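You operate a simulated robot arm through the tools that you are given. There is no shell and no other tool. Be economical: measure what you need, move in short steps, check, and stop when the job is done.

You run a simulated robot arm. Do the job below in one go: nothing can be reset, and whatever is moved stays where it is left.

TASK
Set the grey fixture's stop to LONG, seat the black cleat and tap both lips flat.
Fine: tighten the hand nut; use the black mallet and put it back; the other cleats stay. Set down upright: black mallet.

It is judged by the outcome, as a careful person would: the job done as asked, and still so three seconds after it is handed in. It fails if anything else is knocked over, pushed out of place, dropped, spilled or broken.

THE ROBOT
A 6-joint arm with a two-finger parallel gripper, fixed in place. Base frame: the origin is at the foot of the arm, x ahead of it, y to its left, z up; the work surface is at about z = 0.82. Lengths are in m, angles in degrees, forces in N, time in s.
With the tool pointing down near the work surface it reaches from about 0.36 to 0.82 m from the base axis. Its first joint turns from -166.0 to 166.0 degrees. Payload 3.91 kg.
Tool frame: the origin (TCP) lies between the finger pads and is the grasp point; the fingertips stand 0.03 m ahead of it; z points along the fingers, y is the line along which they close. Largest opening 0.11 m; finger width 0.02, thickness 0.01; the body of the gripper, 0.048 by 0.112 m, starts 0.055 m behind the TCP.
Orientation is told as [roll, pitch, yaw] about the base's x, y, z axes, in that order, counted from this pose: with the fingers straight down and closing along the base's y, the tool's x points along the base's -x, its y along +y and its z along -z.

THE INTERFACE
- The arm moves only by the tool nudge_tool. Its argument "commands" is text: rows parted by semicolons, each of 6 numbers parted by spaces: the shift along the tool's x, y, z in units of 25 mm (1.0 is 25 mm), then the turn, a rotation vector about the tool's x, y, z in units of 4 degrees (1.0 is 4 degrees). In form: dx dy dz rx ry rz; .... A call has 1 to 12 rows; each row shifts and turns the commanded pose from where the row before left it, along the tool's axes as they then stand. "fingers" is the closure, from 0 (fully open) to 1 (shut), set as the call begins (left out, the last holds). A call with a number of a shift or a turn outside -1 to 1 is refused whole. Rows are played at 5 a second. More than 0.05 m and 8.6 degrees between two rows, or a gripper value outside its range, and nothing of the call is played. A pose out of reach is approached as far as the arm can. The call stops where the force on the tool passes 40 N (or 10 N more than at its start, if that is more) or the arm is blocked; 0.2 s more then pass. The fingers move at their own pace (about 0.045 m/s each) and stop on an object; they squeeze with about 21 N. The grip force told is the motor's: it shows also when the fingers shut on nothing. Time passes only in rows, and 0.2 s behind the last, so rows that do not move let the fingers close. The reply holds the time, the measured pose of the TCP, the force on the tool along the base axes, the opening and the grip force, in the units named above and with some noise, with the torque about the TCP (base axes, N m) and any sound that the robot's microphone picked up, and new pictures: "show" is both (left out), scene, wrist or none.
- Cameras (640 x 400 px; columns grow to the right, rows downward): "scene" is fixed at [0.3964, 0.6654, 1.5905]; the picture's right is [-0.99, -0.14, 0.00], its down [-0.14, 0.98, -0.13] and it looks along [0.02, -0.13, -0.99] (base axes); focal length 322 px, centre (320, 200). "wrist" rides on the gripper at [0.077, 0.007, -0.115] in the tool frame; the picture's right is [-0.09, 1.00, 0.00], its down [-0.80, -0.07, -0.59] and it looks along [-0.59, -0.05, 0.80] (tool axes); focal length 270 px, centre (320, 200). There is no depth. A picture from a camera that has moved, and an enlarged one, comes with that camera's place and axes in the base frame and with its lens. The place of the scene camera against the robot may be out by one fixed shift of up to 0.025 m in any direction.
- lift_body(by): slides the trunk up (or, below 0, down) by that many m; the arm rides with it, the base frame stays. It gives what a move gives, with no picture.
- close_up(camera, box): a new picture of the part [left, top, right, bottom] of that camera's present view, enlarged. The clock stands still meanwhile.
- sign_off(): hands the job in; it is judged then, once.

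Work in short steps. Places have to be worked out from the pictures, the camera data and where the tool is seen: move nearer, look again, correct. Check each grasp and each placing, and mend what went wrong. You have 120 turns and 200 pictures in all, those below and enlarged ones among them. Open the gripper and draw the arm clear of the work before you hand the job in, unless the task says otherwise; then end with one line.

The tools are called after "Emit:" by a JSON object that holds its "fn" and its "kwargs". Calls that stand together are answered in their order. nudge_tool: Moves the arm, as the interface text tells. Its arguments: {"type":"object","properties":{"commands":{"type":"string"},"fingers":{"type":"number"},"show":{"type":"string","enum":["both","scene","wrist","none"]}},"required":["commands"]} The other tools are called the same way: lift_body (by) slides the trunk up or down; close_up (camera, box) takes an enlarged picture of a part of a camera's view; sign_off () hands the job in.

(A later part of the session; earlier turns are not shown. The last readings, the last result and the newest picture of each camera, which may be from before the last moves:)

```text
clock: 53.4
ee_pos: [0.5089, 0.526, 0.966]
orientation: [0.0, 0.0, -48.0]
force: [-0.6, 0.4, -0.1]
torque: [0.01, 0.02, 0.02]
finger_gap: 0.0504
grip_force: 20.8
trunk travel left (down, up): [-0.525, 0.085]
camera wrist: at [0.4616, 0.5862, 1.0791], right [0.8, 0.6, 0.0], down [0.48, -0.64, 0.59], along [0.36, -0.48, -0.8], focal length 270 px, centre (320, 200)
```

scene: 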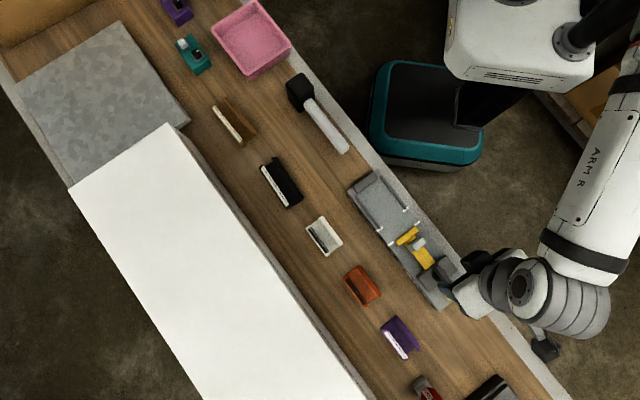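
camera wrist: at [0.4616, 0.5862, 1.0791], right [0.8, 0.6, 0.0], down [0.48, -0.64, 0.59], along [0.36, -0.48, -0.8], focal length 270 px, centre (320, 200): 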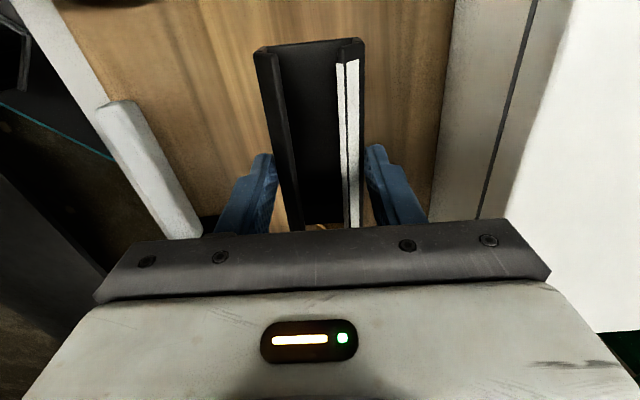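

The cleat is held. I carry it level over the nest (target TCP ≈ (0.264, 0.555)), turn it to the fixture's angle, and look.

Emit:
{"fn": "nudge_tool", "kwargs": {"commands": "0.93 -0.81 0 0 0 0;0.93 -0.81 0 0 0 0;0.93 -0.81 0 0 0 0;0.93 -0.81 0 0 0 0;0.93 -0.81 0 0 0 0;0.93 -0.81 0 0 0 0;0.93 -0.81 0 0 0 0;0.91 -0.83 0 0 0 0;0 0 0 0 0 -0.7;0 0 0 0 0 0", "show": "both"}}

Emit:
{"fn": "close_up", "kwargs": {"camera": "wrist", "box": [200, 0, 440, 230]}}

```text
clock: 55.6
ee_pos: [0.2623, 0.5529, 0.9641]
orientation: [0.0, 0.0, -45.1]
force: [-0.8, -0.4, -1.0]
torque: [0.0, -0.01, 0.01]
finger_gap: 0.0503
grip_force: 21.0
trunk travel left (down, up): [-0.525, 0.085]
camera wrist: at [0.2125, 0.6118, 1.0786], right [0.77, 0.64, 0.0], down [0.51, -0.62, 0.59], along [0.38, -0.46, -0.8], focal length 270 px, centre (320, 200)
```

scene: 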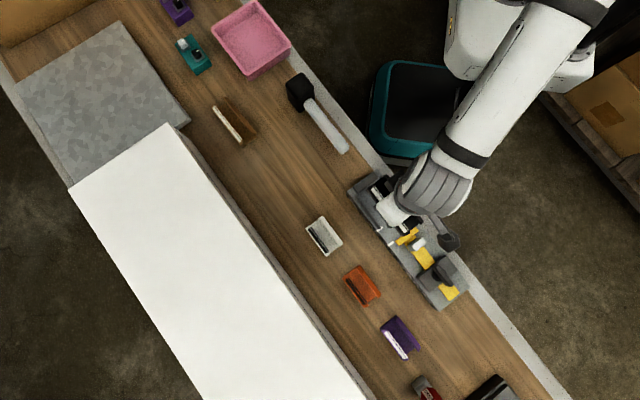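
wrist: 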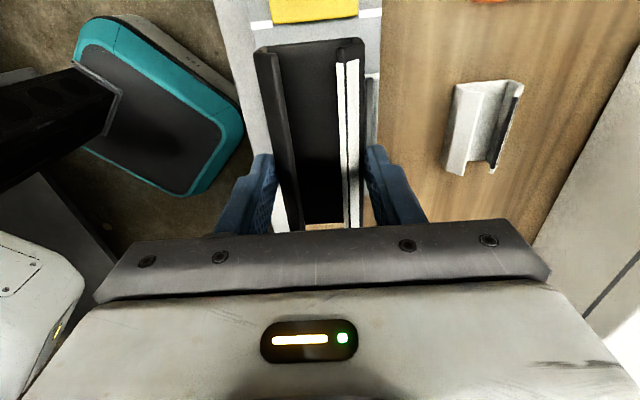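

```text
1.74 times, centred on (320, 115) of wrist
camera zoom: at [0.2125, 0.6118, 1.0786], right [0.77, 0.64, 0.0], down [0.51, -0.62, 0.59], along [0.38, -0.46, -0.8], focal length 470 px, centre (320, 348)
```

zoom: 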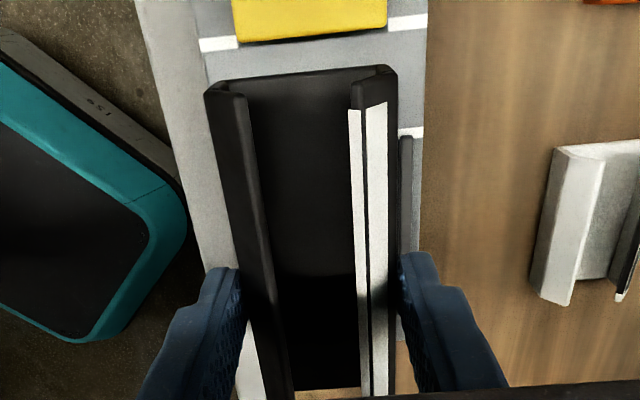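

Aligned parallel with the stop, with about 7 mm at each end. I shift 2.5 mm sideways to centre it and lower, slowly at the end.

Emit:
{"fn": "nudge_tool", "kwargs": {"commands": "0 0.1 0.6 0 0 0;0 0 0.8 0 0 0;0 0 0.7 0 0 0;0 0 0.15 0 0 0;0 0 0.1 0 0 0;0 0 0 0 0 0", "show": "wrist"}}

Emit:
{"fn": "close_up", "kwargs": {"camera": "wrist", "box": [200, 0, 440, 230]}}

```text
clock: 57.0
ee_pos: [0.2666, 0.556, 0.9076]
orientation: [0.0, 0.0, -45.2]
force: [0.2, 0.0, -1.4]
torque: [0.01, 0.02, 0.02]
finger_gap: 0.0503
grip_force: 20.8
trunk travel left (down, up): [-0.525, 0.085]
camera wrist: at [0.2161, 0.6142, 1.0204], right [0.77, 0.64, 0.0], down [0.51, -0.62, 0.59], along [0.38, -0.46, -0.8], focal length 270 px, centre (320, 200)
```

wrist: 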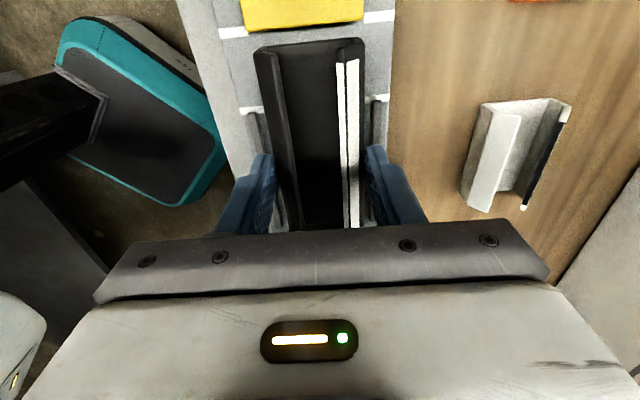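

```text
1.74 times, centred on (320, 115) of wrist
camera zoom: at [0.2161, 0.6142, 1.0204], right [0.77, 0.64, 0.0], down [0.51, -0.62, 0.59], along [0.38, -0.46, -0.8], focal length 470 px, centre (320, 348)
```

zoom: 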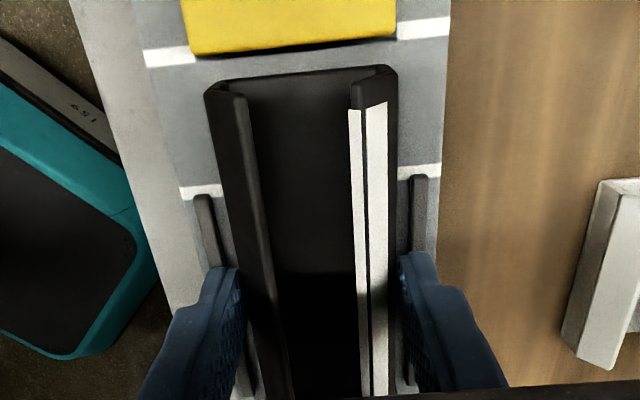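

Centred between the rails. I lower in fine steps until contact.

Emit:
{"fn": "nudge_tool", "kwargs": {"commands": "0 0 0.1 0 0 0;0 0 0.1 0 0 0;0 0 0 0 0 0", "show": "none"}}

Emit:
{"fn": "nudge_tool", "kwargs": {"commands": "0 0 0.08 0 0 0;0 0 0 0 0 0", "show": "none"}}

```text
clock: 57.8
ee_pos: [0.2652, 0.5552, 0.9021]
orientation: [0.1, 0.0, -45.1]
force: [-0.1, -0.5, -0.1]
torque: [0.0, 0.01, -0.01]
finger_gap: 0.0504
grip_force: 21.1
trunk travel left (down, up): [-0.525, 0.085]
```

```text
clock: 58.4
ee_pos: [0.2648, 0.5554, 0.9012]
orientation: [0.2, -0.1, -45.2]
force: [-0.5, -1.0, 10.1]
torque: [-0.22, 0.06, -0.02]
finger_gap: 0.0505
grip_force: 21.4
trunk travel left (down, up): [-0.525, 0.085]
```

Contact at z≈0.901 as expected for the deck. I open slightly and rise.

Emit:
{"fn": "nudge_tool", "kwargs": {"commands": "0 0 -0.03 0 0 0;0 0 0 0 0 0;0 0 0 0 0 0", "fingers": 0.42, "show": "wrist"}}

Emit:
{"fn": "nudge_tool", "kwargs": {"commands": "0 0 -0.5 0 0 0;0.4 0 -1 0 0 0;0.8 0 -1 0 0 0;0.8 0 -1 0 0 0;0 0 0 0 0 0", "show": "wrist"}}

Emit:
{"fn": "close_up", "kwargs": {"camera": "wrist", "box": [220, 0, 420, 200]}}

```text
clock: 59.2
ee_pos: [0.2663, 0.5559, 0.9009]
orientation: [-0.1, 0.0, -45.2]
force: [-1.0, 0.1, -0.6]
torque: [0.03, 0.01, 0.02]
finger_gap: 0.0636
grip_force: 0.0
trunk travel left (down, up): [-0.525, 0.085]
camera wrist: at [0.2156, 0.6147, 1.0141], right [0.77, 0.64, 0.0], down [0.51, -0.62, 0.59], along [0.38, -0.46, -0.8], focal length 270 px, centre (320, 200)
```

wrist: 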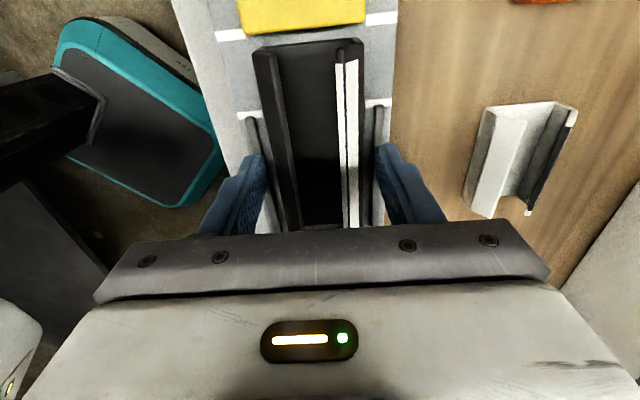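

```text
clock: 60.4
ee_pos: [0.2291, 0.5922, 0.9897]
orientation: [-0.1, 0.1, -45.3]
force: [0.1, 0.4, -0.2]
torque: [-0.01, -0.01, -0.02]
finger_gap: 0.0637
grip_force: 0.1
trunk travel left (down, up): [-0.525, 0.085]
camera wrist: at [0.1793, 0.6508, 1.1022], right [0.77, 0.64, 0.0], down [0.51, -0.62, 0.59], along [0.38, -0.46, -0.8], focal length 270 px, centre (320, 200)
```

wrist: 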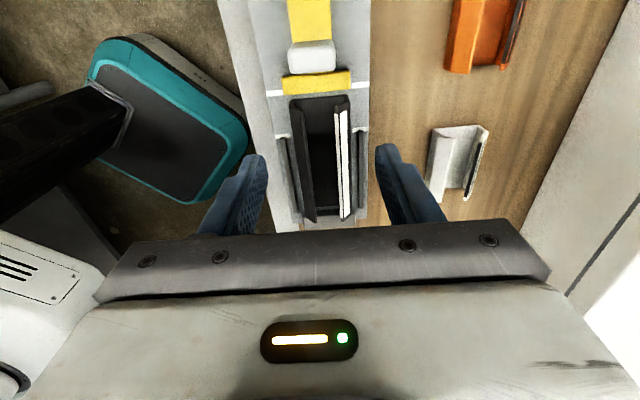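

```text
2.00 times, centred on (320, 100) of wrist
camera zoom: at [0.1793, 0.6508, 1.1022], right [0.77, 0.64, 0.0], down [0.51, -0.62, 0.59], along [0.38, -0.46, -0.8], focal length 541 px, centre (320, 400)
```

zoom: 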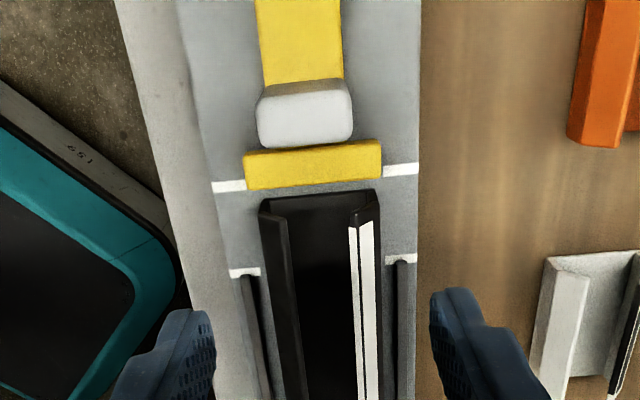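

The cleat sits between the rails behind the stop. Now I go look at the mallet from above.

Emit:
{"fn": "nudge_tool", "kwargs": {"commands": "-0.5 0 -1 0 0 0;-1 0 0 0 0 0;-1 0 0 0 0 0;-1 0 0 0 0 0;-1 0 0 0 0 0;-1 0 0 0 0 0;-1 0 0 0 0 0;-1 -0.2 0 0 0 0;-1 -0.15 0 0 0 0;-1 0 0 0 0 0;-0.8 0 0 0 0 0;0 0 0 0 0 0", "fingers": 0, "show": "both"}}

Emit:
{"fn": "close_up", "kwargs": {"camera": "wrist", "box": [200, 0, 440, 230]}}

Emit:
{"fn": "close_up", "kwargs": {"camera": "scene", "box": [340, 160, 480, 310]}}

```text
clock: 63.0
ee_pos: [0.405, 0.4024, 1.0152]
orientation: [0.0, 0.0, -45.3]
force: [0.0, -0.6, -0.5]
torque: [0.01, -0.01, 0.01]
finger_gap: 0.1099
grip_force: 0.1
trunk travel left (down, up): [-0.525, 0.085]
camera wrist: at [0.3554, 0.46, 1.1281], right [0.77, 0.64, 0.0], down [0.51, -0.62, 0.59], along [0.38, -0.46, -0.8], focal length 270 px, centre (320, 200)
```

scene: 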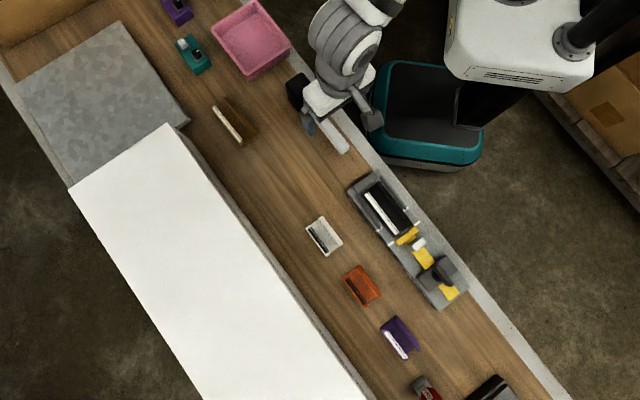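
wrist: 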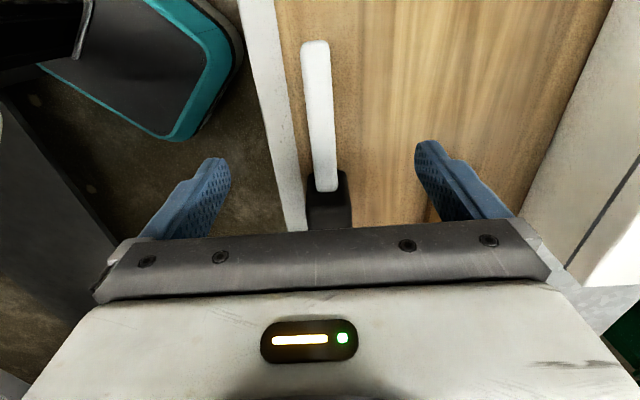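

```text
1.74 times, centred on (320, 115) of wrist
camera zoom: at [0.3554, 0.46, 1.1281], right [0.77, 0.64, 0.0], down [0.51, -0.62, 0.59], along [0.38, -0.46, -0.8], focal length 470 px, centre (320, 348)
```

zoom: 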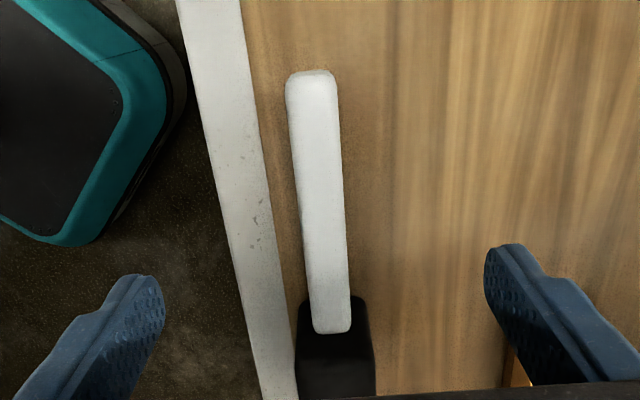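

```text
2.67 times, centred on (410, 235) of scene
camera zoom: at [0.3964, 0.6654, 1.5905], right [-0.99, -0.14, 0.0], down [-0.14, 0.98, -0.13], along [0.02, -0.13, -0.99], focal length 858 px, centre (80, 107)
```

zoom: 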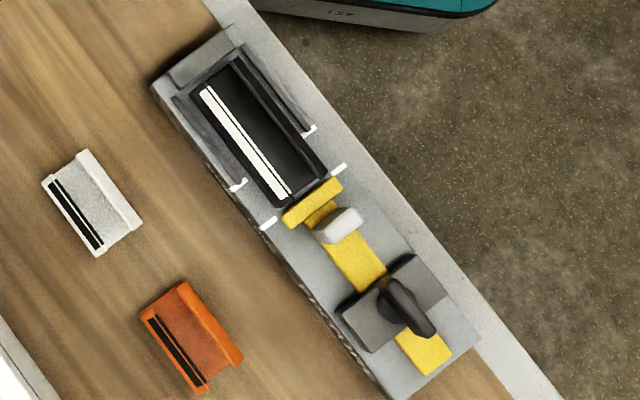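

Mallet: it stands on its black head (front face at s≈−0.10), handle horizontal at z≈0.85, in line with the tool. I plan to grip the handle near the head; first approach above with fingers at ~60 mm and recheck.

Emit:
{"fn": "nudge_tool", "kwargs": {"commands": "-1 -0.1 0.5 0 0 0;-1 0 1 0 0 0;-0.5 0 1 0 0 0;0 0 0.5 0 0 0;0 0 0 0 0 0", "fingers": 0.45, "show": "wrist"}}

Emit:
{"fn": "close_up", "kwargs": {"camera": "wrist", "box": [200, 0, 440, 230]}}

Emit:
{"fn": "close_up", "kwargs": {"camera": "scene", "box": [260, 50, 400, 190]}}

```text
clock: 64.2
ee_pos: [0.4492, 0.3564, 0.9401]
orientation: [-0.1, 0.0, -45.2]
force: [-0.4, 0.5, 0.5]
torque: [-0.01, 0.01, -0.02]
finger_gap: 0.0605
grip_force: 0.1
trunk travel left (down, up): [-0.525, 0.085]
camera wrist: at [0.398, 0.4143, 1.0522], right [0.77, 0.64, 0.0], down [0.51, -0.62, 0.59], along [0.38, -0.46, -0.8], focal length 270 px, centre (320, 200)
```

wrist: 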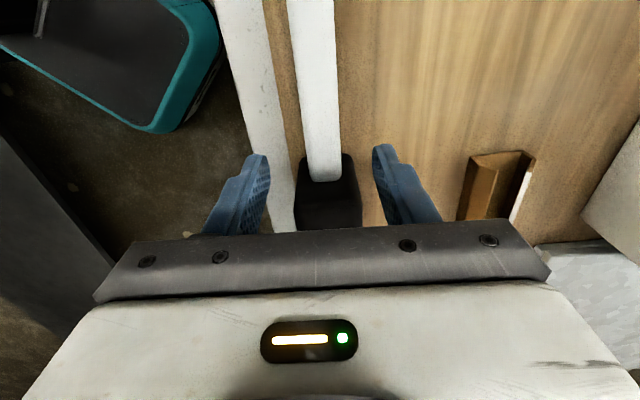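

```text
1.74 times, centred on (320, 115) of wrist
camera zoom: at [0.398, 0.4143, 1.0522], right [0.77, 0.64, 0.0], down [0.51, -0.62, 0.59], along [0.38, -0.46, -0.8], focal length 470 px, centre (320, 348)
```

zoom: 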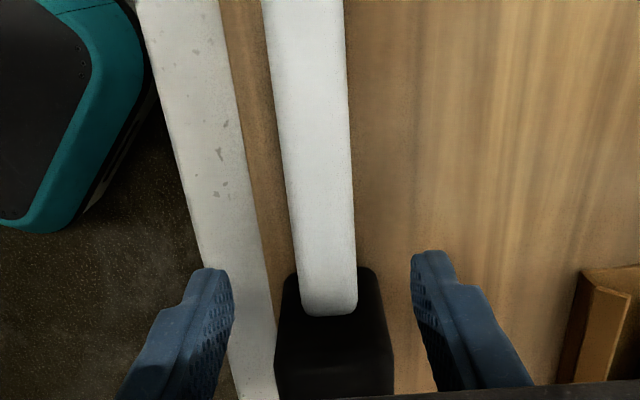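

```text
2.86 times, centred on (330, 120) of scene
camera zoom: at [0.3964, 0.6654, 1.5905], right [-0.99, -0.14, 0.0], down [-0.14, 0.98, -0.13], along [0.02, -0.13, -0.99], focal length 920 px, centre (291, 429)
```

zoom: 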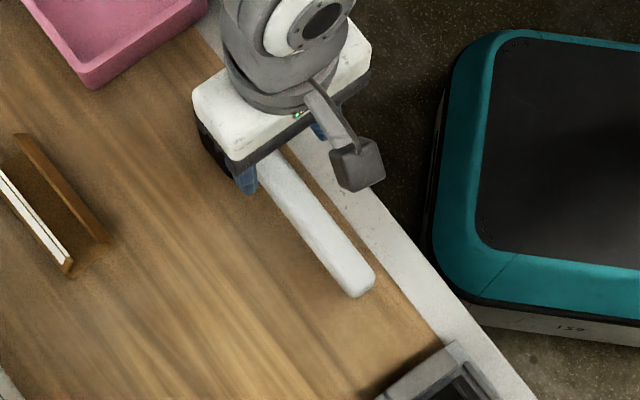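

The handle is between the fingers, with the head ~43 mm beyond the TCP. I descend to z≈0.862 and close.

Emit:
{"fn": "nudge_tool", "kwargs": {"commands": "0 -0.06 1 0 0 0;0 0 1 0 0 0;0 0 1 0 0 0;0 0 0.12 0 0 0;0 0 0 0 0 0", "show": "none"}}

Emit:
{"fn": "nudge_tool", "kwargs": {"commands": "0 0 0 0 0 0;0 0 0 0 0 0;0 0 0 0 0 0;0 0 0 0 0 0", "fingers": 1, "show": "wrist"}}

```text
clock: 65.4
ee_pos: [0.446, 0.3544, 0.861]
orientation: [0.0, 0.0, -45.2]
force: [0.2, 0.8, 0.2]
torque: [-0.02, -0.01, 0.01]
finger_gap: 0.0605
grip_force: 0.1
trunk travel left (down, up): [-0.525, 0.085]
```

```text
clock: 66.4
ee_pos: [0.4467, 0.3543, 0.8614]
orientation: [0.1, 0.1, -45.3]
force: [1.9, 4.8, 3.5]
torque: [-0.08, -0.14, 0.26]
finger_gap: 0.0263
grip_force: 21.2
trunk travel left (down, up): [-0.525, 0.085]
camera wrist: at [0.3965, 0.4138, 0.9745], right [0.77, 0.64, 0.0], down [0.51, -0.62, 0.59], along [0.38, -0.46, -0.8], focal length 270 px, centre (320, 200)
```

wrist: 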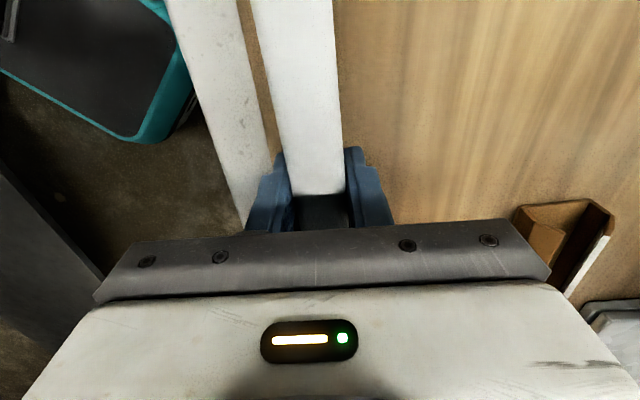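

Handle gripped at 26 mm (grasp pose (0.4467, 0.3543, 0.8614), yaw −45.3, noted for the return). I lift slowly and check for sag.

Emit:
{"fn": "nudge_tool", "kwargs": {"commands": "0 0 -0.3 0 0 0;0 0 -0.6 0 0 0;0 0 -0.8 0 0 0;0 0 -1 0 0 0;0 0 -1 0 0 0;0 0 0 0 0 0", "show": "both"}}

Emit:
{"fn": "close_up", "kwargs": {"camera": "scene", "box": [260, 50, 400, 190]}}

```text
clock: 67.8
ee_pos: [0.4475, 0.3553, 0.9545]
orientation: [0.1, 0.0, -45.3]
force: [-0.2, -0.4, -2.1]
torque: [0.07, 0.08, 0.03]
finger_gap: 0.0259
grip_force: 20.7
trunk travel left (down, up): [-0.525, 0.085]
camera wrist: at [0.3972, 0.4139, 1.068], right [0.77, 0.64, 0.0], down [0.51, -0.62, 0.59], along [0.38, -0.46, -0.8], focal length 270 px, centre (320, 200)
```

scene: 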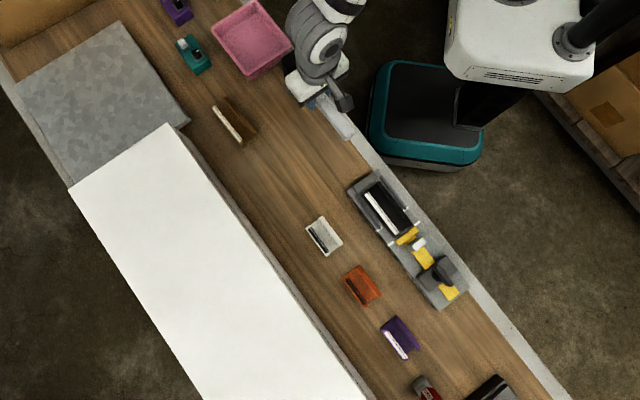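
wrist: 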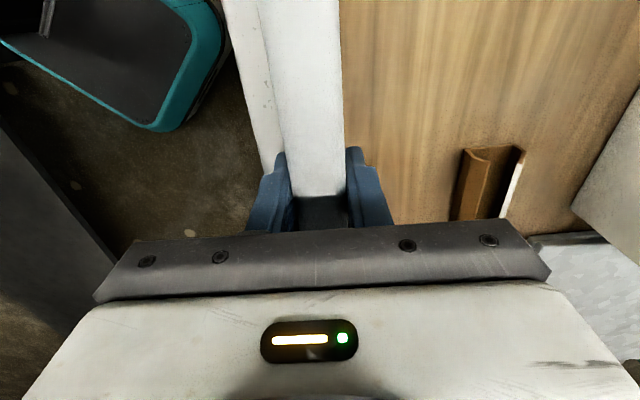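

```text
2.86 times, centred on (330, 120) of scene
camera zoom: at [0.3964, 0.6654, 1.5905], right [-0.99, -0.14, 0.0], down [-0.14, 0.98, -0.13], along [0.02, -0.13, -0.99], focal length 920 px, centre (291, 429)
```

zoom: 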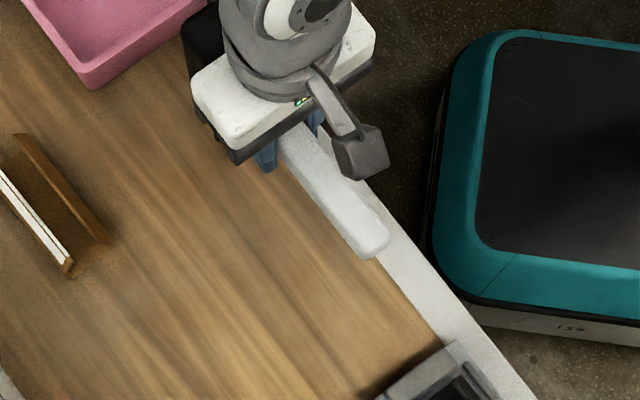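

The mallet is light and steady. I raise it, carry it to beside the fixture, then will turn 90° so the head lies over the cleat with the hand outside the fixture.

Emit:
{"fn": "nudge_tool", "kwargs": {"commands": "0 0 -1 0 0 0;0 0 -1 0 0 0;1 -0.24 0 0 0 0;1 -0.24 0 0 0 0;1 -0.24 0 0 0 0;1 -0.24 0 0 0 0;1 -0.24 0 0 0 0;1 -0.24 0 0 0 0;1 -0.24 0 0 0 0;1 -0.24 0 0 0 0;1 -0.24 0 0 0 0;0.84 -0.19 0 0 0 0", "show": "none"}}

Emit:
{"fn": "nudge_tool", "kwargs": {"commands": "1 0 0 0 0 0;0 0 0 0 0 -1;0 0 0 0 0 -1;0 0 0 0 0 -1;0 0 0 0 0 -1;0 0 0 0 0 -1;0 0 0 0 0 -1;0 0 0 0 0 -1;0 0 0 0 0 -1;0 0 0 0 0 -1;0 0 0 0 0 -1;0 0 0 0 0 -1", "show": "none"}}

Emit:
{"fn": "nudge_tool", "kwargs": {"commands": "0 0 0 0 0 -1;0 0 0 0 0 -1;0 0 0 0 0 -1;0 0 0 0 0 -1;0 0 0 0 0 -1;0 0 0 0 0 -1;0 0 0 0 0 -1;0 0 0 0 0 -1;0 0 0 0 0 -1;0 0 0 0 0 -1;0 0 0 0 0 -1;0 0 0 0 0 -0.5", "show": "both"}}

```text
clock: 70.4
ee_pos: [0.2298, 0.4893, 1.0035]
orientation: [0.0, 0.0, -45.2]
force: [-0.1, -0.1, -1.9]
torque: [0.08, 0.09, -0.01]
finger_gap: 0.0257
grip_force: 20.4
trunk travel left (down, up): [-0.525, 0.085]
```

```text
clock: 73.0
ee_pos: [0.2141, 0.5057, 1.0036]
orientation: [0.0, 0.0, -1.1]
force: [0.1, 0.1, -2.3]
torque: [-0.01, 0.15, 0.0]
finger_gap: 0.0258
grip_force: 21.1
trunk travel left (down, up): [-0.525, 0.085]
```

```text
clock: 75.6
ee_pos: [0.2139, 0.5069, 1.0025]
orientation: [0.1, 0.0, 45.0]
force: [-0.3, -0.5, -1.5]
torque: [-0.13, 0.11, -0.03]
finger_gap: 0.0259
grip_force: 21.0
trunk travel left (down, up): [-0.525, 0.085]
camera wrist: at [0.1536, 0.4561, 1.1163], right [-0.64, 0.77, 0.0], down [0.62, 0.52, 0.59], along [0.46, 0.38, -0.8], focal length 270 px, centre (320, 200)
```

scene: 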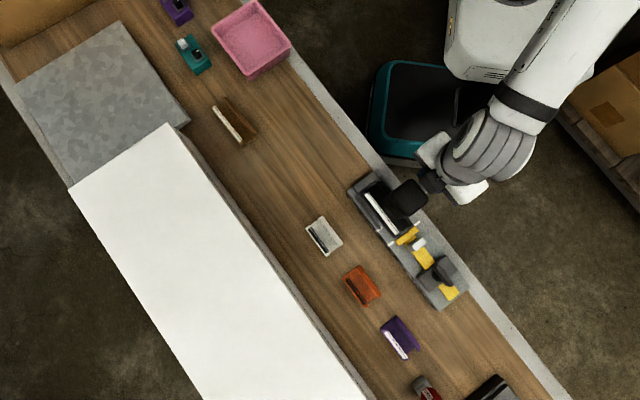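
wrist: 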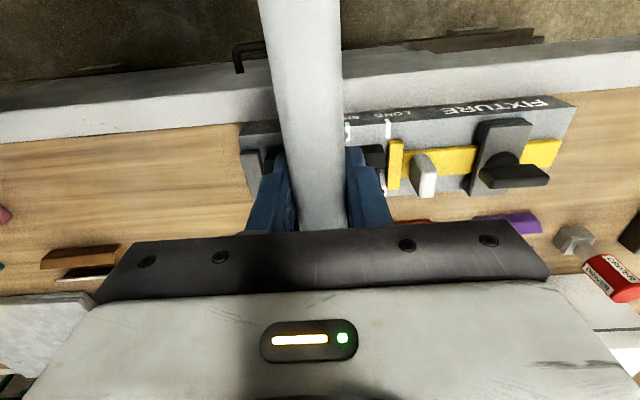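

I enlarge the scene view to judge the head over the cleat.

Emit:
{"fn": "close_up", "kwargs": {"camera": "scene", "box": [340, 150, 460, 260]}}

```text
3.64 times, centred on (400, 205) of scene
camera zoom: at [0.3964, 0.6654, 1.5905], right [-0.99, -0.14, 0.0], down [-0.14, 0.98, -0.13], along [0.02, -0.13, -0.99], focal length 1170 px, centre (29, 182)
```

zoom: 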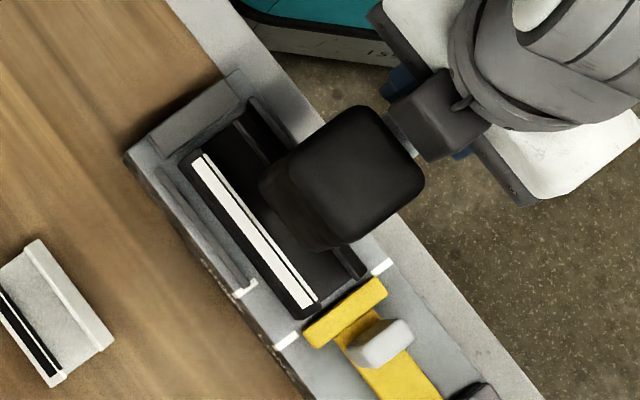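

The head sits above the near lip, roughly. I lower to just above the lips and look.

Emit:
{"fn": "nudge_tool", "kwargs": {"commands": "0 0 1 0 0 0;0 0 1 0 0 0;0 0 0.5 0 0 0;0 0 0 0 0 0", "show": "none"}}

Emit:
{"fn": "close_up", "kwargs": {"camera": "scene", "box": [340, 150, 460, 260]}}

```text
clock: 76.6
ee_pos: [0.2153, 0.5066, 0.9397]
orientation: [0.0, 0.0, 44.8]
force: [-0.4, 0.5, -2.2]
torque: [-0.14, 0.11, 0.0]
finger_gap: 0.0257
grip_force: 20.9
trunk travel left (down, up): [-0.525, 0.085]
```

```text
3.64 times, centred on (400, 205) of scene
camera zoom: at [0.3964, 0.6654, 1.5905], right [-0.99, -0.14, 0.0], down [-0.14, 0.98, -0.13], along [0.02, -0.13, -0.99], focal length 1170 px, centre (29, 182)
```

zoom: 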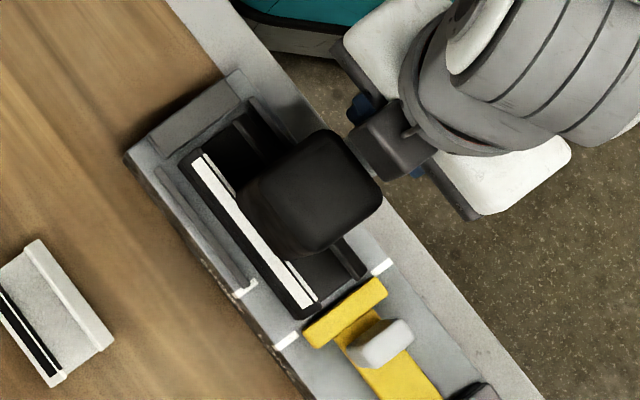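

I give the near lip a first tap: 20 mm down and back up, with the sound and force reported.

Emit:
{"fn": "nudge_tool", "kwargs": {"commands": "0 0 0.5 0 0 0;0 0 0.3 0 0 0", "show": "none"}}

Emit:
{"fn": "close_up", "kwargs": {"camera": "scene", "box": [340, 150, 460, 260]}}

```text
clock: 77.2
ee_pos: [0.2136, 0.5074, 0.9217]
orientation: [0.1, -0.1, 44.7]
force: [-2.3, -2.8, 10.7]
torque: [0.49, -0.56, -0.07]
finger_gap: 0.0257
grip_force: 20.9
trunk travel left (down, up): [-0.525, 0.085]
```

```text
3.64 times, centred on (400, 205) of scene
camera zoom: at [0.3964, 0.6654, 1.5905], right [-0.99, -0.14, 0.0], down [-0.14, 0.98, -0.13], along [0.02, -0.13, -0.99], focal length 1170 px, centre (29, 182)
```

zoom: 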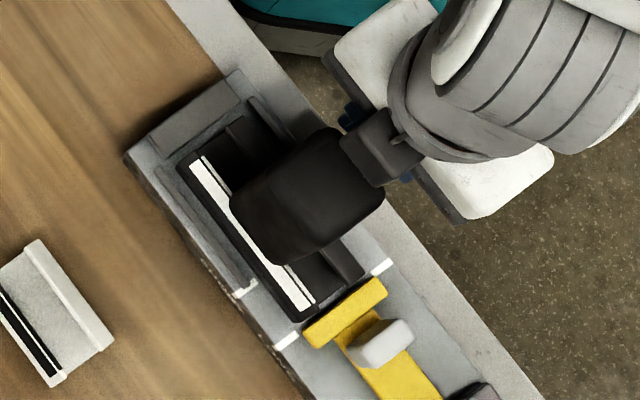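

Contact with ~13 N. I lift and look at the lips.

Emit:
{"fn": "nudge_tool", "kwargs": {"commands": "0 0 -0.8 0 0 0;0 0 -1 0 0 0;0 0 -1 0 0 0;0.8 0 0 0 0 0;1 0 0 0 0 0;1 0 0 0 0 0;0 0 0 0 0 0", "show": "none"}}

Emit:
{"fn": "close_up", "kwargs": {"camera": "scene", "box": [340, 150, 460, 260]}}

```text
clock: 78.8
ee_pos: [0.1655, 0.4567, 0.9901]
orientation: [0.0, -0.1, 45.0]
force: [-0.1, 0.2, -3.1]
torque: [-0.05, 0.09, -0.01]
finger_gap: 0.0257
grip_force: 20.6
trunk travel left (down, up): [-0.525, 0.085]
```

```text
3.64 times, centred on (400, 205) of scene
camera zoom: at [0.3964, 0.6654, 1.5905], right [-0.99, -0.14, 0.0], down [-0.14, 0.98, -0.13], along [0.02, -0.13, -0.99], focal length 1170 px, centre (29, 182)
```

zoom: 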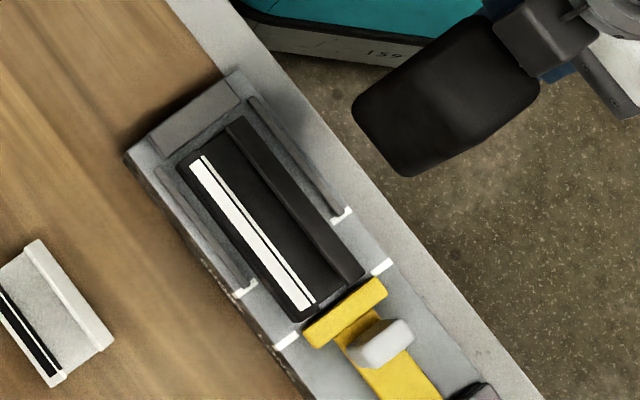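

I shift sideways so that the wrist camera can see the cleat past the handle.

Emit:
{"fn": "nudge_tool", "kwargs": {"commands": "0 -1 0 0 0 0;0 -1 0 0 0 0;-0.5 -1 0 0 0 0;-0.5 -1 0 0 0 0;0 0 0 0 0 0", "show": "wrist"}}

Emit:
{"fn": "close_up", "kwargs": {"camera": "wrist", "box": [340, 60, 560, 230]}}

```text
clock: 80.0
ee_pos: [0.2539, 0.4005, 0.9898]
orientation: [0.0, 0.0, 44.8]
force: [0.1, -0.1, -3.1]
torque: [-0.06, 0.09, 0.04]
finger_gap: 0.0257
grip_force: 20.6
trunk travel left (down, up): [-0.525, 0.085]
camera wrist: at [0.1935, 0.3507, 1.1032], right [-0.64, 0.77, 0.0], down [0.62, 0.51, 0.59], along [0.46, 0.38, -0.8], focal length 270 px, centre (320, 200)
```

wrist: 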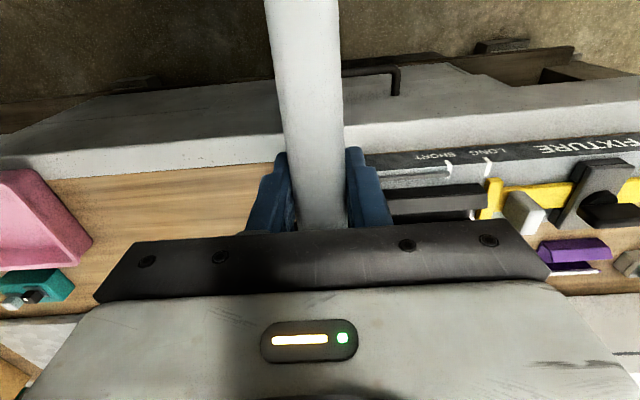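

```text
2.35 times, centred on (450, 145) of wrist
camera zoom: at [0.1935, 0.3507, 1.1032], right [-0.64, 0.77, 0.0], down [0.62, 0.51, 0.59], along [0.46, 0.38, -0.8], focal length 636 px, centre (14, 329)
```

zoom: 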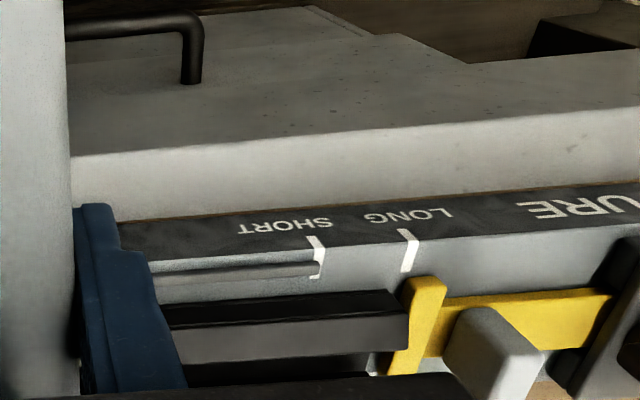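

For a like-for-like comparison I take the same scene enlargement as before the tap.

Emit:
{"fn": "close_up", "kwargs": {"camera": "scene", "box": [340, 160, 480, 310]}}

Emit:
{"fn": "close_up", "kwargs": {"camera": "scene", "box": [365, 170, 425, 215]}}

```text
2.67 times, centred on (410, 235) of scene
camera zoom: at [0.3964, 0.6654, 1.5905], right [-0.99, -0.14, 0.0], down [-0.14, 0.98, -0.13], along [0.02, -0.13, -0.99], focal length 858 px, centre (80, 107)
```

zoom: 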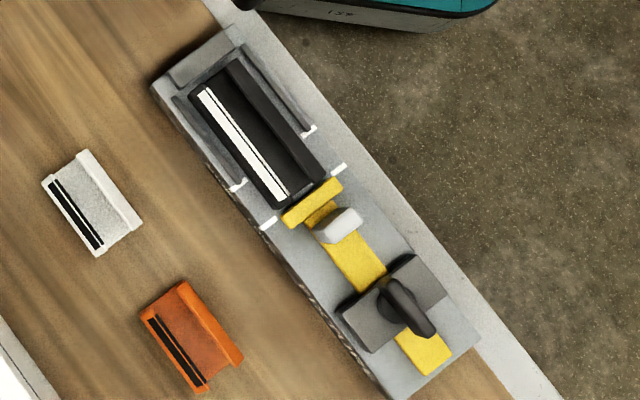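

```text
8.89 times, centred on (395, 192) of scene
camera zoom: at [0.3964, 0.6654, 1.5905], right [-0.99, -0.14, 0.0], down [-0.14, 0.98, -0.13], along [0.02, -0.13, -0.99], focal length 2860 px, centre (-347, 267)
```

zoom: 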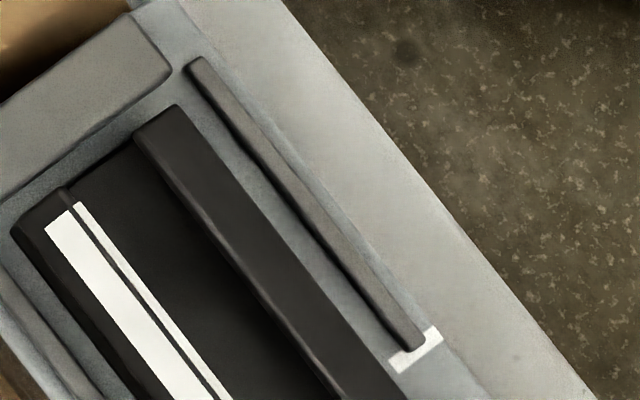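

The near lip now lies flat; the far (striped) lip is still up. The mallet pitched ~11° in the grip, so I tilt the tool to level the head and move it over the far lip.

Emit:
{"fn": "nudge_tool", "kwargs": {"commands": "0 1 0 0 0 0;0 1 0 0 0 0;0 1 0 0 0 0;0 1.0 0 0 0 0;-1 0.09 0 0 0 0;-1 0 0 0 0 0;-1 0 0 0 0 0;0 0 0 0 1 0;0 0 0 0 1 0;0 0 0 0 0.5 0;0 0 0 0 0 0", "show": "wrist"}}

Emit:
{"fn": "close_up", "kwargs": {"camera": "scene", "box": [340, 150, 460, 260]}}

```text
clock: 82.4
ee_pos: [0.2347, 0.5289, 0.9906]
orientation: [0.0, 10.0, 44.7]
force: [-0.1, -0.2, -2.6]
torque: [-0.14, 0.08, 0.0]
finger_gap: 0.0254
grip_force: 20.6
trunk travel left (down, up): [-0.525, 0.085]
camera wrist: at [0.1892, 0.4944, 1.1153], right [-0.64, 0.77, -0.02], down [0.68, 0.58, 0.45], along [0.35, 0.28, -0.9], focal length 270 px, centre (320, 200)
```

wrist: 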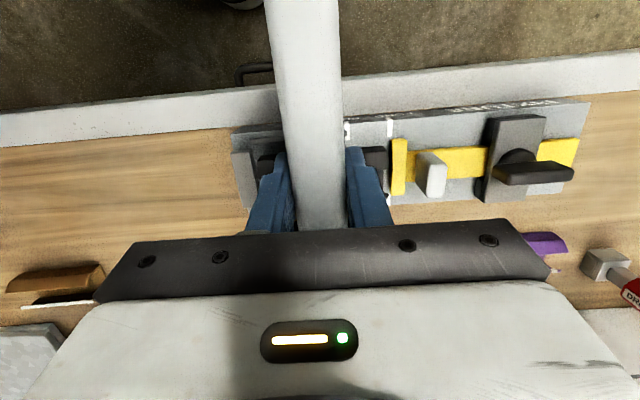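

```text
3.64 times, centred on (400, 205) of scene
camera zoom: at [0.3964, 0.6654, 1.5905], right [-0.99, -0.14, 0.0], down [-0.14, 0.98, -0.13], along [0.02, -0.13, -0.99], focal length 1170 px, centre (29, 182)
```

zoom: 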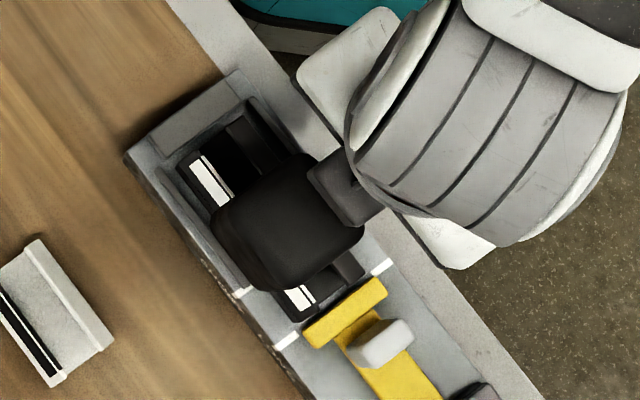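

The head covers the far lip. I lower to just above and tap.

Emit:
{"fn": "nudge_tool", "kwargs": {"commands": "0.17 0 0.98 0 0 0;0.17 0 0.98 0 0 0;0 0 0 0 0 0", "show": "none"}}

Emit:
{"fn": "nudge_tool", "kwargs": {"commands": "0.07 0 0.4 0 0 0;0.07 0 0.4 0 0 0", "show": "none"}}

Emit:
{"fn": "close_up", "kwargs": {"camera": "scene", "box": [340, 150, 460, 260]}}

```text
clock: 83.2
ee_pos: [0.2214, 0.516, 0.9447]
orientation: [0.1, 9.9, 44.9]
force: [-0.2, -0.2, -1.9]
torque: [-0.08, 0.12, 0.01]
finger_gap: 0.0259
grip_force: 20.9
trunk travel left (down, up): [-0.525, 0.085]
```

```text
clock: 83.8
ee_pos: [0.2175, 0.5118, 0.9256]
orientation: [0.0, 10.0, 44.8]
force: [2.0, 1.1, 4.2]
torque: [0.34, -0.3, -0.04]
finger_gap: 0.0261
grip_force: 21.4
trunk travel left (down, up): [-0.525, 0.085]
```

```text
3.64 times, centred on (400, 205) of scene
camera zoom: at [0.3964, 0.6654, 1.5905], right [-0.99, -0.14, 0.0], down [-0.14, 0.98, -0.13], along [0.02, -0.13, -0.99], focal length 1170 px, centre (29, 182)
```

zoom: 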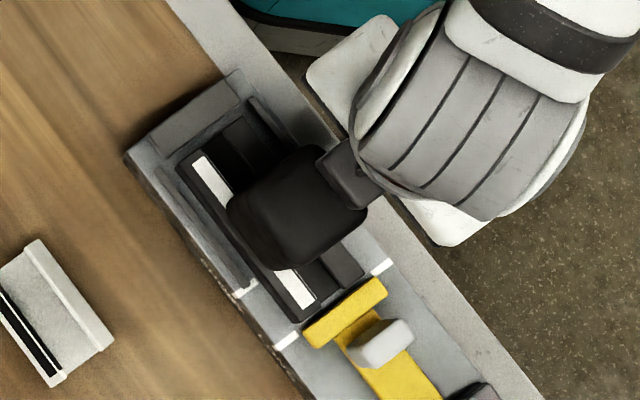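

The tilt sign made me drift ~22 mm back while lowering, so the head caught mostly the inner edge. I lift, shift forward over the far lip, and look.

Emit:
{"fn": "nudge_tool", "kwargs": {"commands": "0.14 0 -0.79 0 0 0;-0.87 0 -0.15 0 0 0;0 0 0 0 0 0", "show": "none"}}

Emit:
{"fn": "close_up", "kwargs": {"camera": "scene", "box": [340, 150, 460, 260]}}

```text
clock: 84.6
ee_pos: [0.232, 0.5279, 0.9446]
orientation: [0.0, 10.0, 44.9]
force: [0.3, 0.0, -2.9]
torque: [-0.11, 0.04, -0.02]
finger_gap: 0.0258
grip_force: 21.1
trunk travel left (down, up): [-0.525, 0.085]
```

```text
3.64 times, centred on (400, 205) of scene
camera zoom: at [0.3964, 0.6654, 1.5905], right [-0.99, -0.14, 0.0], down [-0.14, 0.98, -0.13], along [0.02, -0.13, -0.99], focal length 1170 px, centre (29, 182)
```

zoom: 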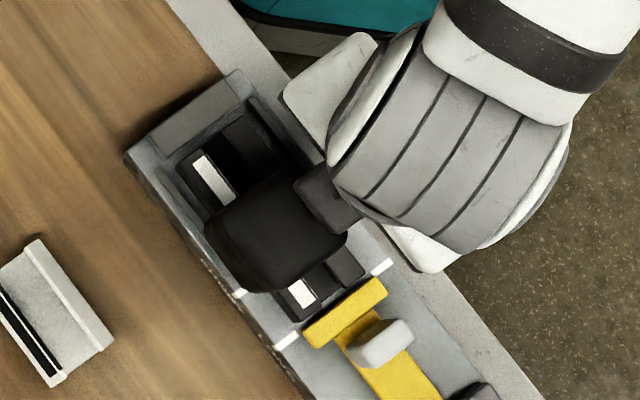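

Now centred over the far lip; I tap straight down ~20 mm.

Emit:
{"fn": "nudge_tool", "kwargs": {"commands": "-0.07 0 0.4 0 0 0;-0.08 0 0.45 0 0 0", "show": "none"}}

Emit:
{"fn": "nudge_tool", "kwargs": {"commands": "0.15 0 -0.85 0 0 0;0.17 0 -0.98 0 0 0;0.98 0 0 0 0 0;0.98 0 0 0 0 0;0.98 0 0 0 0 0;0.98 0 0 0 0 0;0 0 0 0 0 0", "show": "wrist"}}

Emit:
{"fn": "close_up", "kwargs": {"camera": "scene", "box": [365, 170, 425, 215]}}

Emit:
{"fn": "close_up", "kwargs": {"camera": "scene", "box": [340, 150, 460, 260]}}

```text
clock: 85.2
ee_pos: [0.2302, 0.5281, 0.9238]
orientation: [0.0, 9.9, 44.8]
force: [0.1, -1.1, 3.1]
torque: [0.07, -0.1, -0.04]
finger_gap: 0.0261
grip_force: 21.1
trunk travel left (down, up): [-0.525, 0.085]
```

```text
clock: 86.8
ee_pos: [0.1655, 0.4595, 0.9863]
orientation: [0.1, 10.0, 44.8]
force: [0.1, 0.8, -2.9]
torque: [-0.1, 0.07, 0.01]
finger_gap: 0.0259
grip_force: 20.3
trunk travel left (down, up): [-0.525, 0.085]
camera wrist: at [0.1194, 0.4245, 1.1102], right [-0.64, 0.77, -0.02], down [0.68, 0.58, 0.45], along [0.35, 0.28, -0.89], focal length 270 px, centre (320, 200)
```

wrist: 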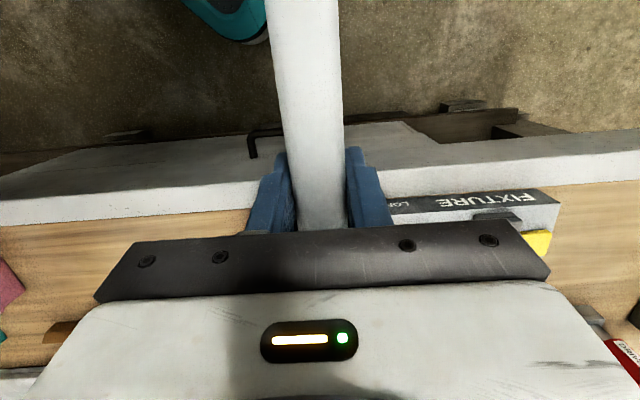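

```text
8.89 times, centred on (395, 192) of scene
camera zoom: at [0.3964, 0.6654, 1.5905], right [-0.99, -0.14, 0.0], down [-0.14, 0.98, -0.13], along [0.02, -0.13, -0.99], focal length 2860 px, centre (-347, 267)
```

zoom: 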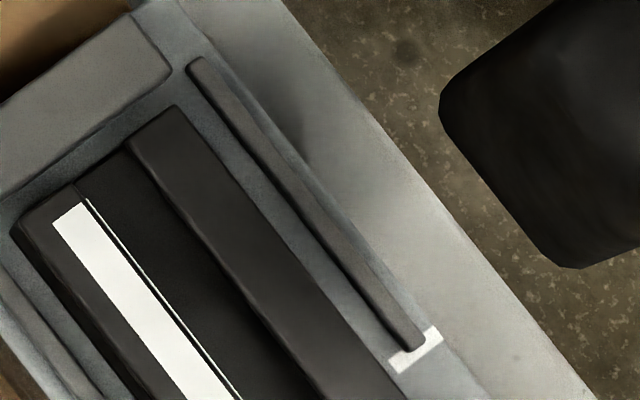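

```text
3.64 times, centred on (400, 205) of scene
camera zoom: at [0.3964, 0.6654, 1.5905], right [-0.99, -0.14, 0.0], down [-0.14, 0.98, -0.13], along [0.02, -0.13, -0.99], focal length 1170 px, centre (29, 182)
```

zoom: 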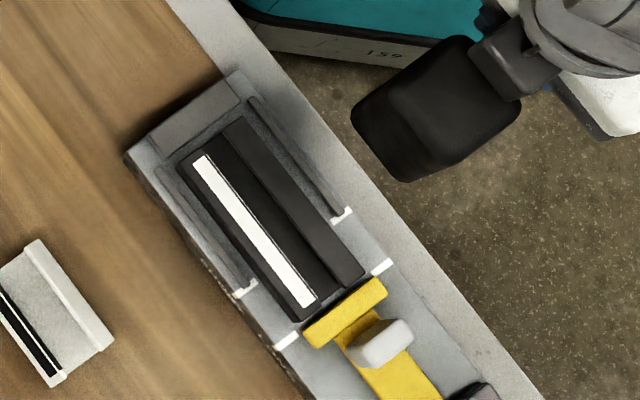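

Both lips have folded down. To make sure each is fully flat, I give each a firmer second tap, near lip first.

Emit:
{"fn": "nudge_tool", "kwargs": {"commands": "-0.8 0 -0.14 0 0 0;-0.8 0 -0.14 0 0 0;-0.8 0 -0.14 0 0 0;-0.14 0 0.81 0 0 0;-0.14 0 0.81 0 0 0;0 0 0 0 0 0", "show": "none"}}

Emit:
{"fn": "nudge_tool", "kwargs": {"commands": "-0.1 0 0.59 0 0 0;-0.1 0 0.59 0 0 0", "show": "none"}}

```text
clock: 88.2
ee_pos: [0.2071, 0.5014, 0.9473]
orientation: [0.0, 10.0, 44.7]
force: [0.3, 0.7, -3.0]
torque: [-0.1, 0.13, -0.02]
finger_gap: 0.0259
grip_force: 21.1
trunk travel left (down, up): [-0.525, 0.085]
```

```text
clock: 88.8
ee_pos: [0.2057, 0.5024, 0.9175]
orientation: [0.1, 10.0, 44.8]
force: [-5.3, -5.9, 17.8]
torque: [0.52, -0.59, -0.04]
finger_gap: 0.0258
grip_force: 21.2
trunk travel left (down, up): [-0.525, 0.085]
```

That pressed with ~20 N. I lift, go over the far lip and do the same.

Emit:
{"fn": "nudge_tool", "kwargs": {"commands": "0.18 0 -1 0 0 0;-0.65 0 -0.115 0 0 0;-0.65 0 -0.115 0 0 0;0 0 0 0 0 0;-0.1 0 0.55 0 0 0;-0.1 0 0.57 0 0 0", "show": "none"}}

Emit:
{"fn": "nudge_tool", "kwargs": {"commands": "0.17 0 -0.98 0 0 0;0.17 0 -0.98 0 0 0;0.98 0 -0.4 0 0 0;0.98 0 0 0 0 0;0.98 0 0 0 0 0;0.98 0 0 0 0 0;0 0 0 0 0 0", "show": "wrist"}}

Emit:
{"fn": "close_up", "kwargs": {"camera": "scene", "box": [365, 170, 425, 215]}}

Emit:
{"fn": "close_up", "kwargs": {"camera": "scene", "box": [340, 150, 460, 260]}}

```text
clock: 90.2
ee_pos: [0.2299, 0.5249, 0.9162]
orientation: [0.1, 9.8, 44.8]
force: [-3.8, -5.2, 17.2]
torque: [0.49, -0.62, -0.04]
finger_gap: 0.0256
grip_force: 21.3
trunk travel left (down, up): [-0.525, 0.085]
```

```text
clock: 91.8
ee_pos: [0.1632, 0.4604, 0.99]
orientation: [0.0, 10.0, 44.8]
force: [0.7, -0.5, -1.3]
torque: [-0.09, 0.11, 0.0]
finger_gap: 0.0258
grip_force: 21.0
trunk travel left (down, up): [-0.525, 0.085]
camera wrist: at [0.1172, 0.4249, 1.1149], right [-0.64, 0.77, -0.02], down [0.68, 0.58, 0.45], along [0.35, 0.28, -0.89], focal length 270 px, centre (320, 200)
```

wrist: 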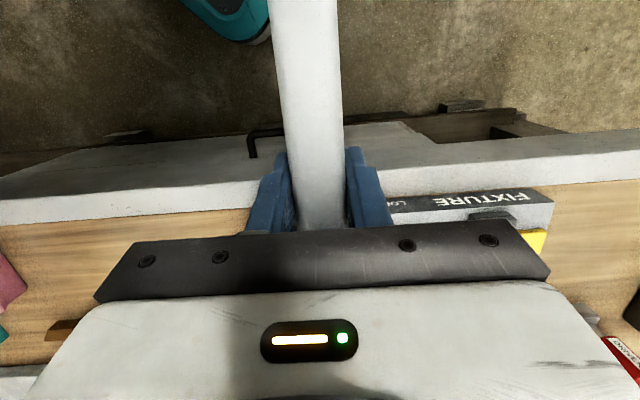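

```text
8.89 times, centred on (395, 192) of scene
camera zoom: at [0.3964, 0.6654, 1.5905], right [-0.99, -0.14, 0.0], down [-0.14, 0.98, -0.13], along [0.02, -0.13, -0.99], focal length 2860 px, centre (-347, 267)
```

zoom: 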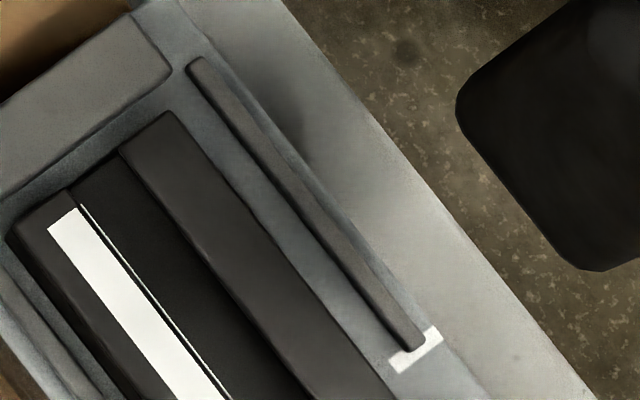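

```text
3.64 times, centred on (400, 205) of scene
camera zoom: at [0.3964, 0.6654, 1.5905], right [-0.99, -0.14, 0.0], down [-0.14, 0.98, -0.13], along [0.02, -0.13, -0.99], focal length 1170 px, centre (29, 182)
```

zoom: 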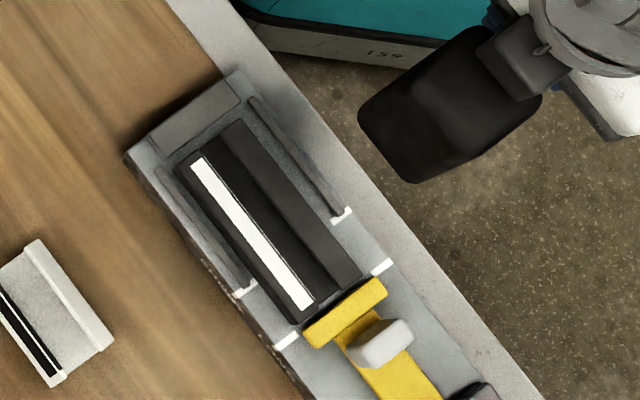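

Both lips look flat now and the stop has held. I take the mallet back: level the tool, raise, and turn back to the original yaw.

Emit:
{"fn": "nudge_tool", "kwargs": {"commands": "0 0 0 0 -1 0;0 0 0 0 -1 0;0 0 -1 0 -0.5 0;0 0 -1 0 0 0;0 0 0 0 0 1;0 0 0 0 0 1;0 0 0 0 0 1;0 0 0 0 0 1;0 0 0 0 0 1;0 0 0 0 0 1;0 0 0 0 0 1;0 0 0 0 0 1", "show": "none"}}

Emit:
{"fn": "nudge_tool", "kwargs": {"commands": "0 0 0 0 0 1;0 0 0 0 0 1;0 0 0 0 0 1;0 0 0 0 0 1;0 0 0 0 0 1;0 0 0 0 0 1;0 0 0 0 0 1;0 0 0 0 0 1;0 0 0 0 0 1;0 0 0 0 0 1;0 0 0 0 0 1;0 0 0 0 0 1", "show": "none"}}

Emit:
{"fn": "nudge_tool", "kwargs": {"commands": "0 0 0 0 0 1;0 0 0 0 0 1;0 0 0 0 0 0.5;0 0 0 0 0 0", "show": "both"}}

```text
clock: 94.4
ee_pos: [0.1645, 0.4586, 1.0403]
orientation: [0.1, 0.0, 12.6]
force: [0.7, 0.3, -3.0]
torque: [-0.04, 0.13, 0.01]
finger_gap: 0.0258
grip_force: 21.0
trunk travel left (down, up): [-0.525, 0.085]
```

```text
clock: 97.0
ee_pos: [0.1644, 0.4586, 1.0392]
orientation: [0.1, 0.0, -35.4]
force: [0.6, 1.3, -2.7]
torque: [0.09, 0.14, 0.02]
finger_gap: 0.0258
grip_force: 20.9
trunk travel left (down, up): [-0.525, 0.085]
```

```text
clock: 98.0
ee_pos: [0.1645, 0.4589, 1.0413]
orientation: [0.0, 0.0, -45.2]
force: [0.5, 0.2, -3.1]
torque: [0.11, 0.09, -0.01]
finger_gap: 0.0259
grip_force: 21.3
trunk travel left (down, up): [-0.525, 0.085]
camera wrist: at [0.1141, 0.5182, 1.1526], right [0.77, 0.64, 0.0], down [0.51, -0.62, 0.59], along [0.38, -0.46, -0.8], focal length 270 px, centre (320, 200)
```

scene: 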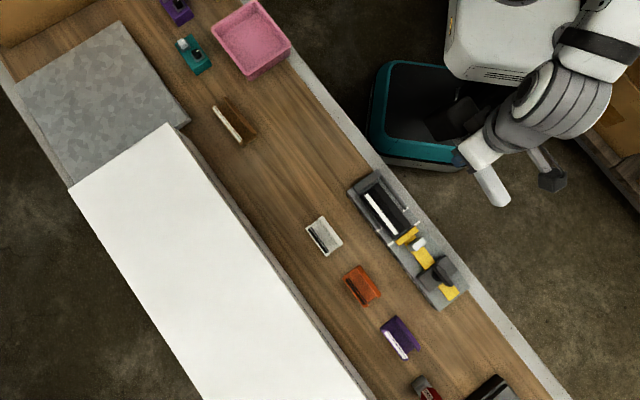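
wrist: 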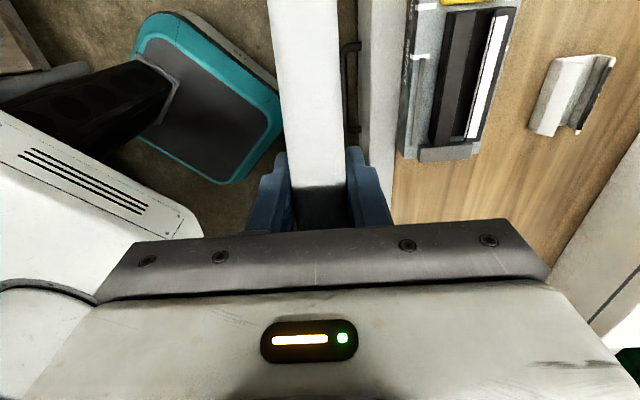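

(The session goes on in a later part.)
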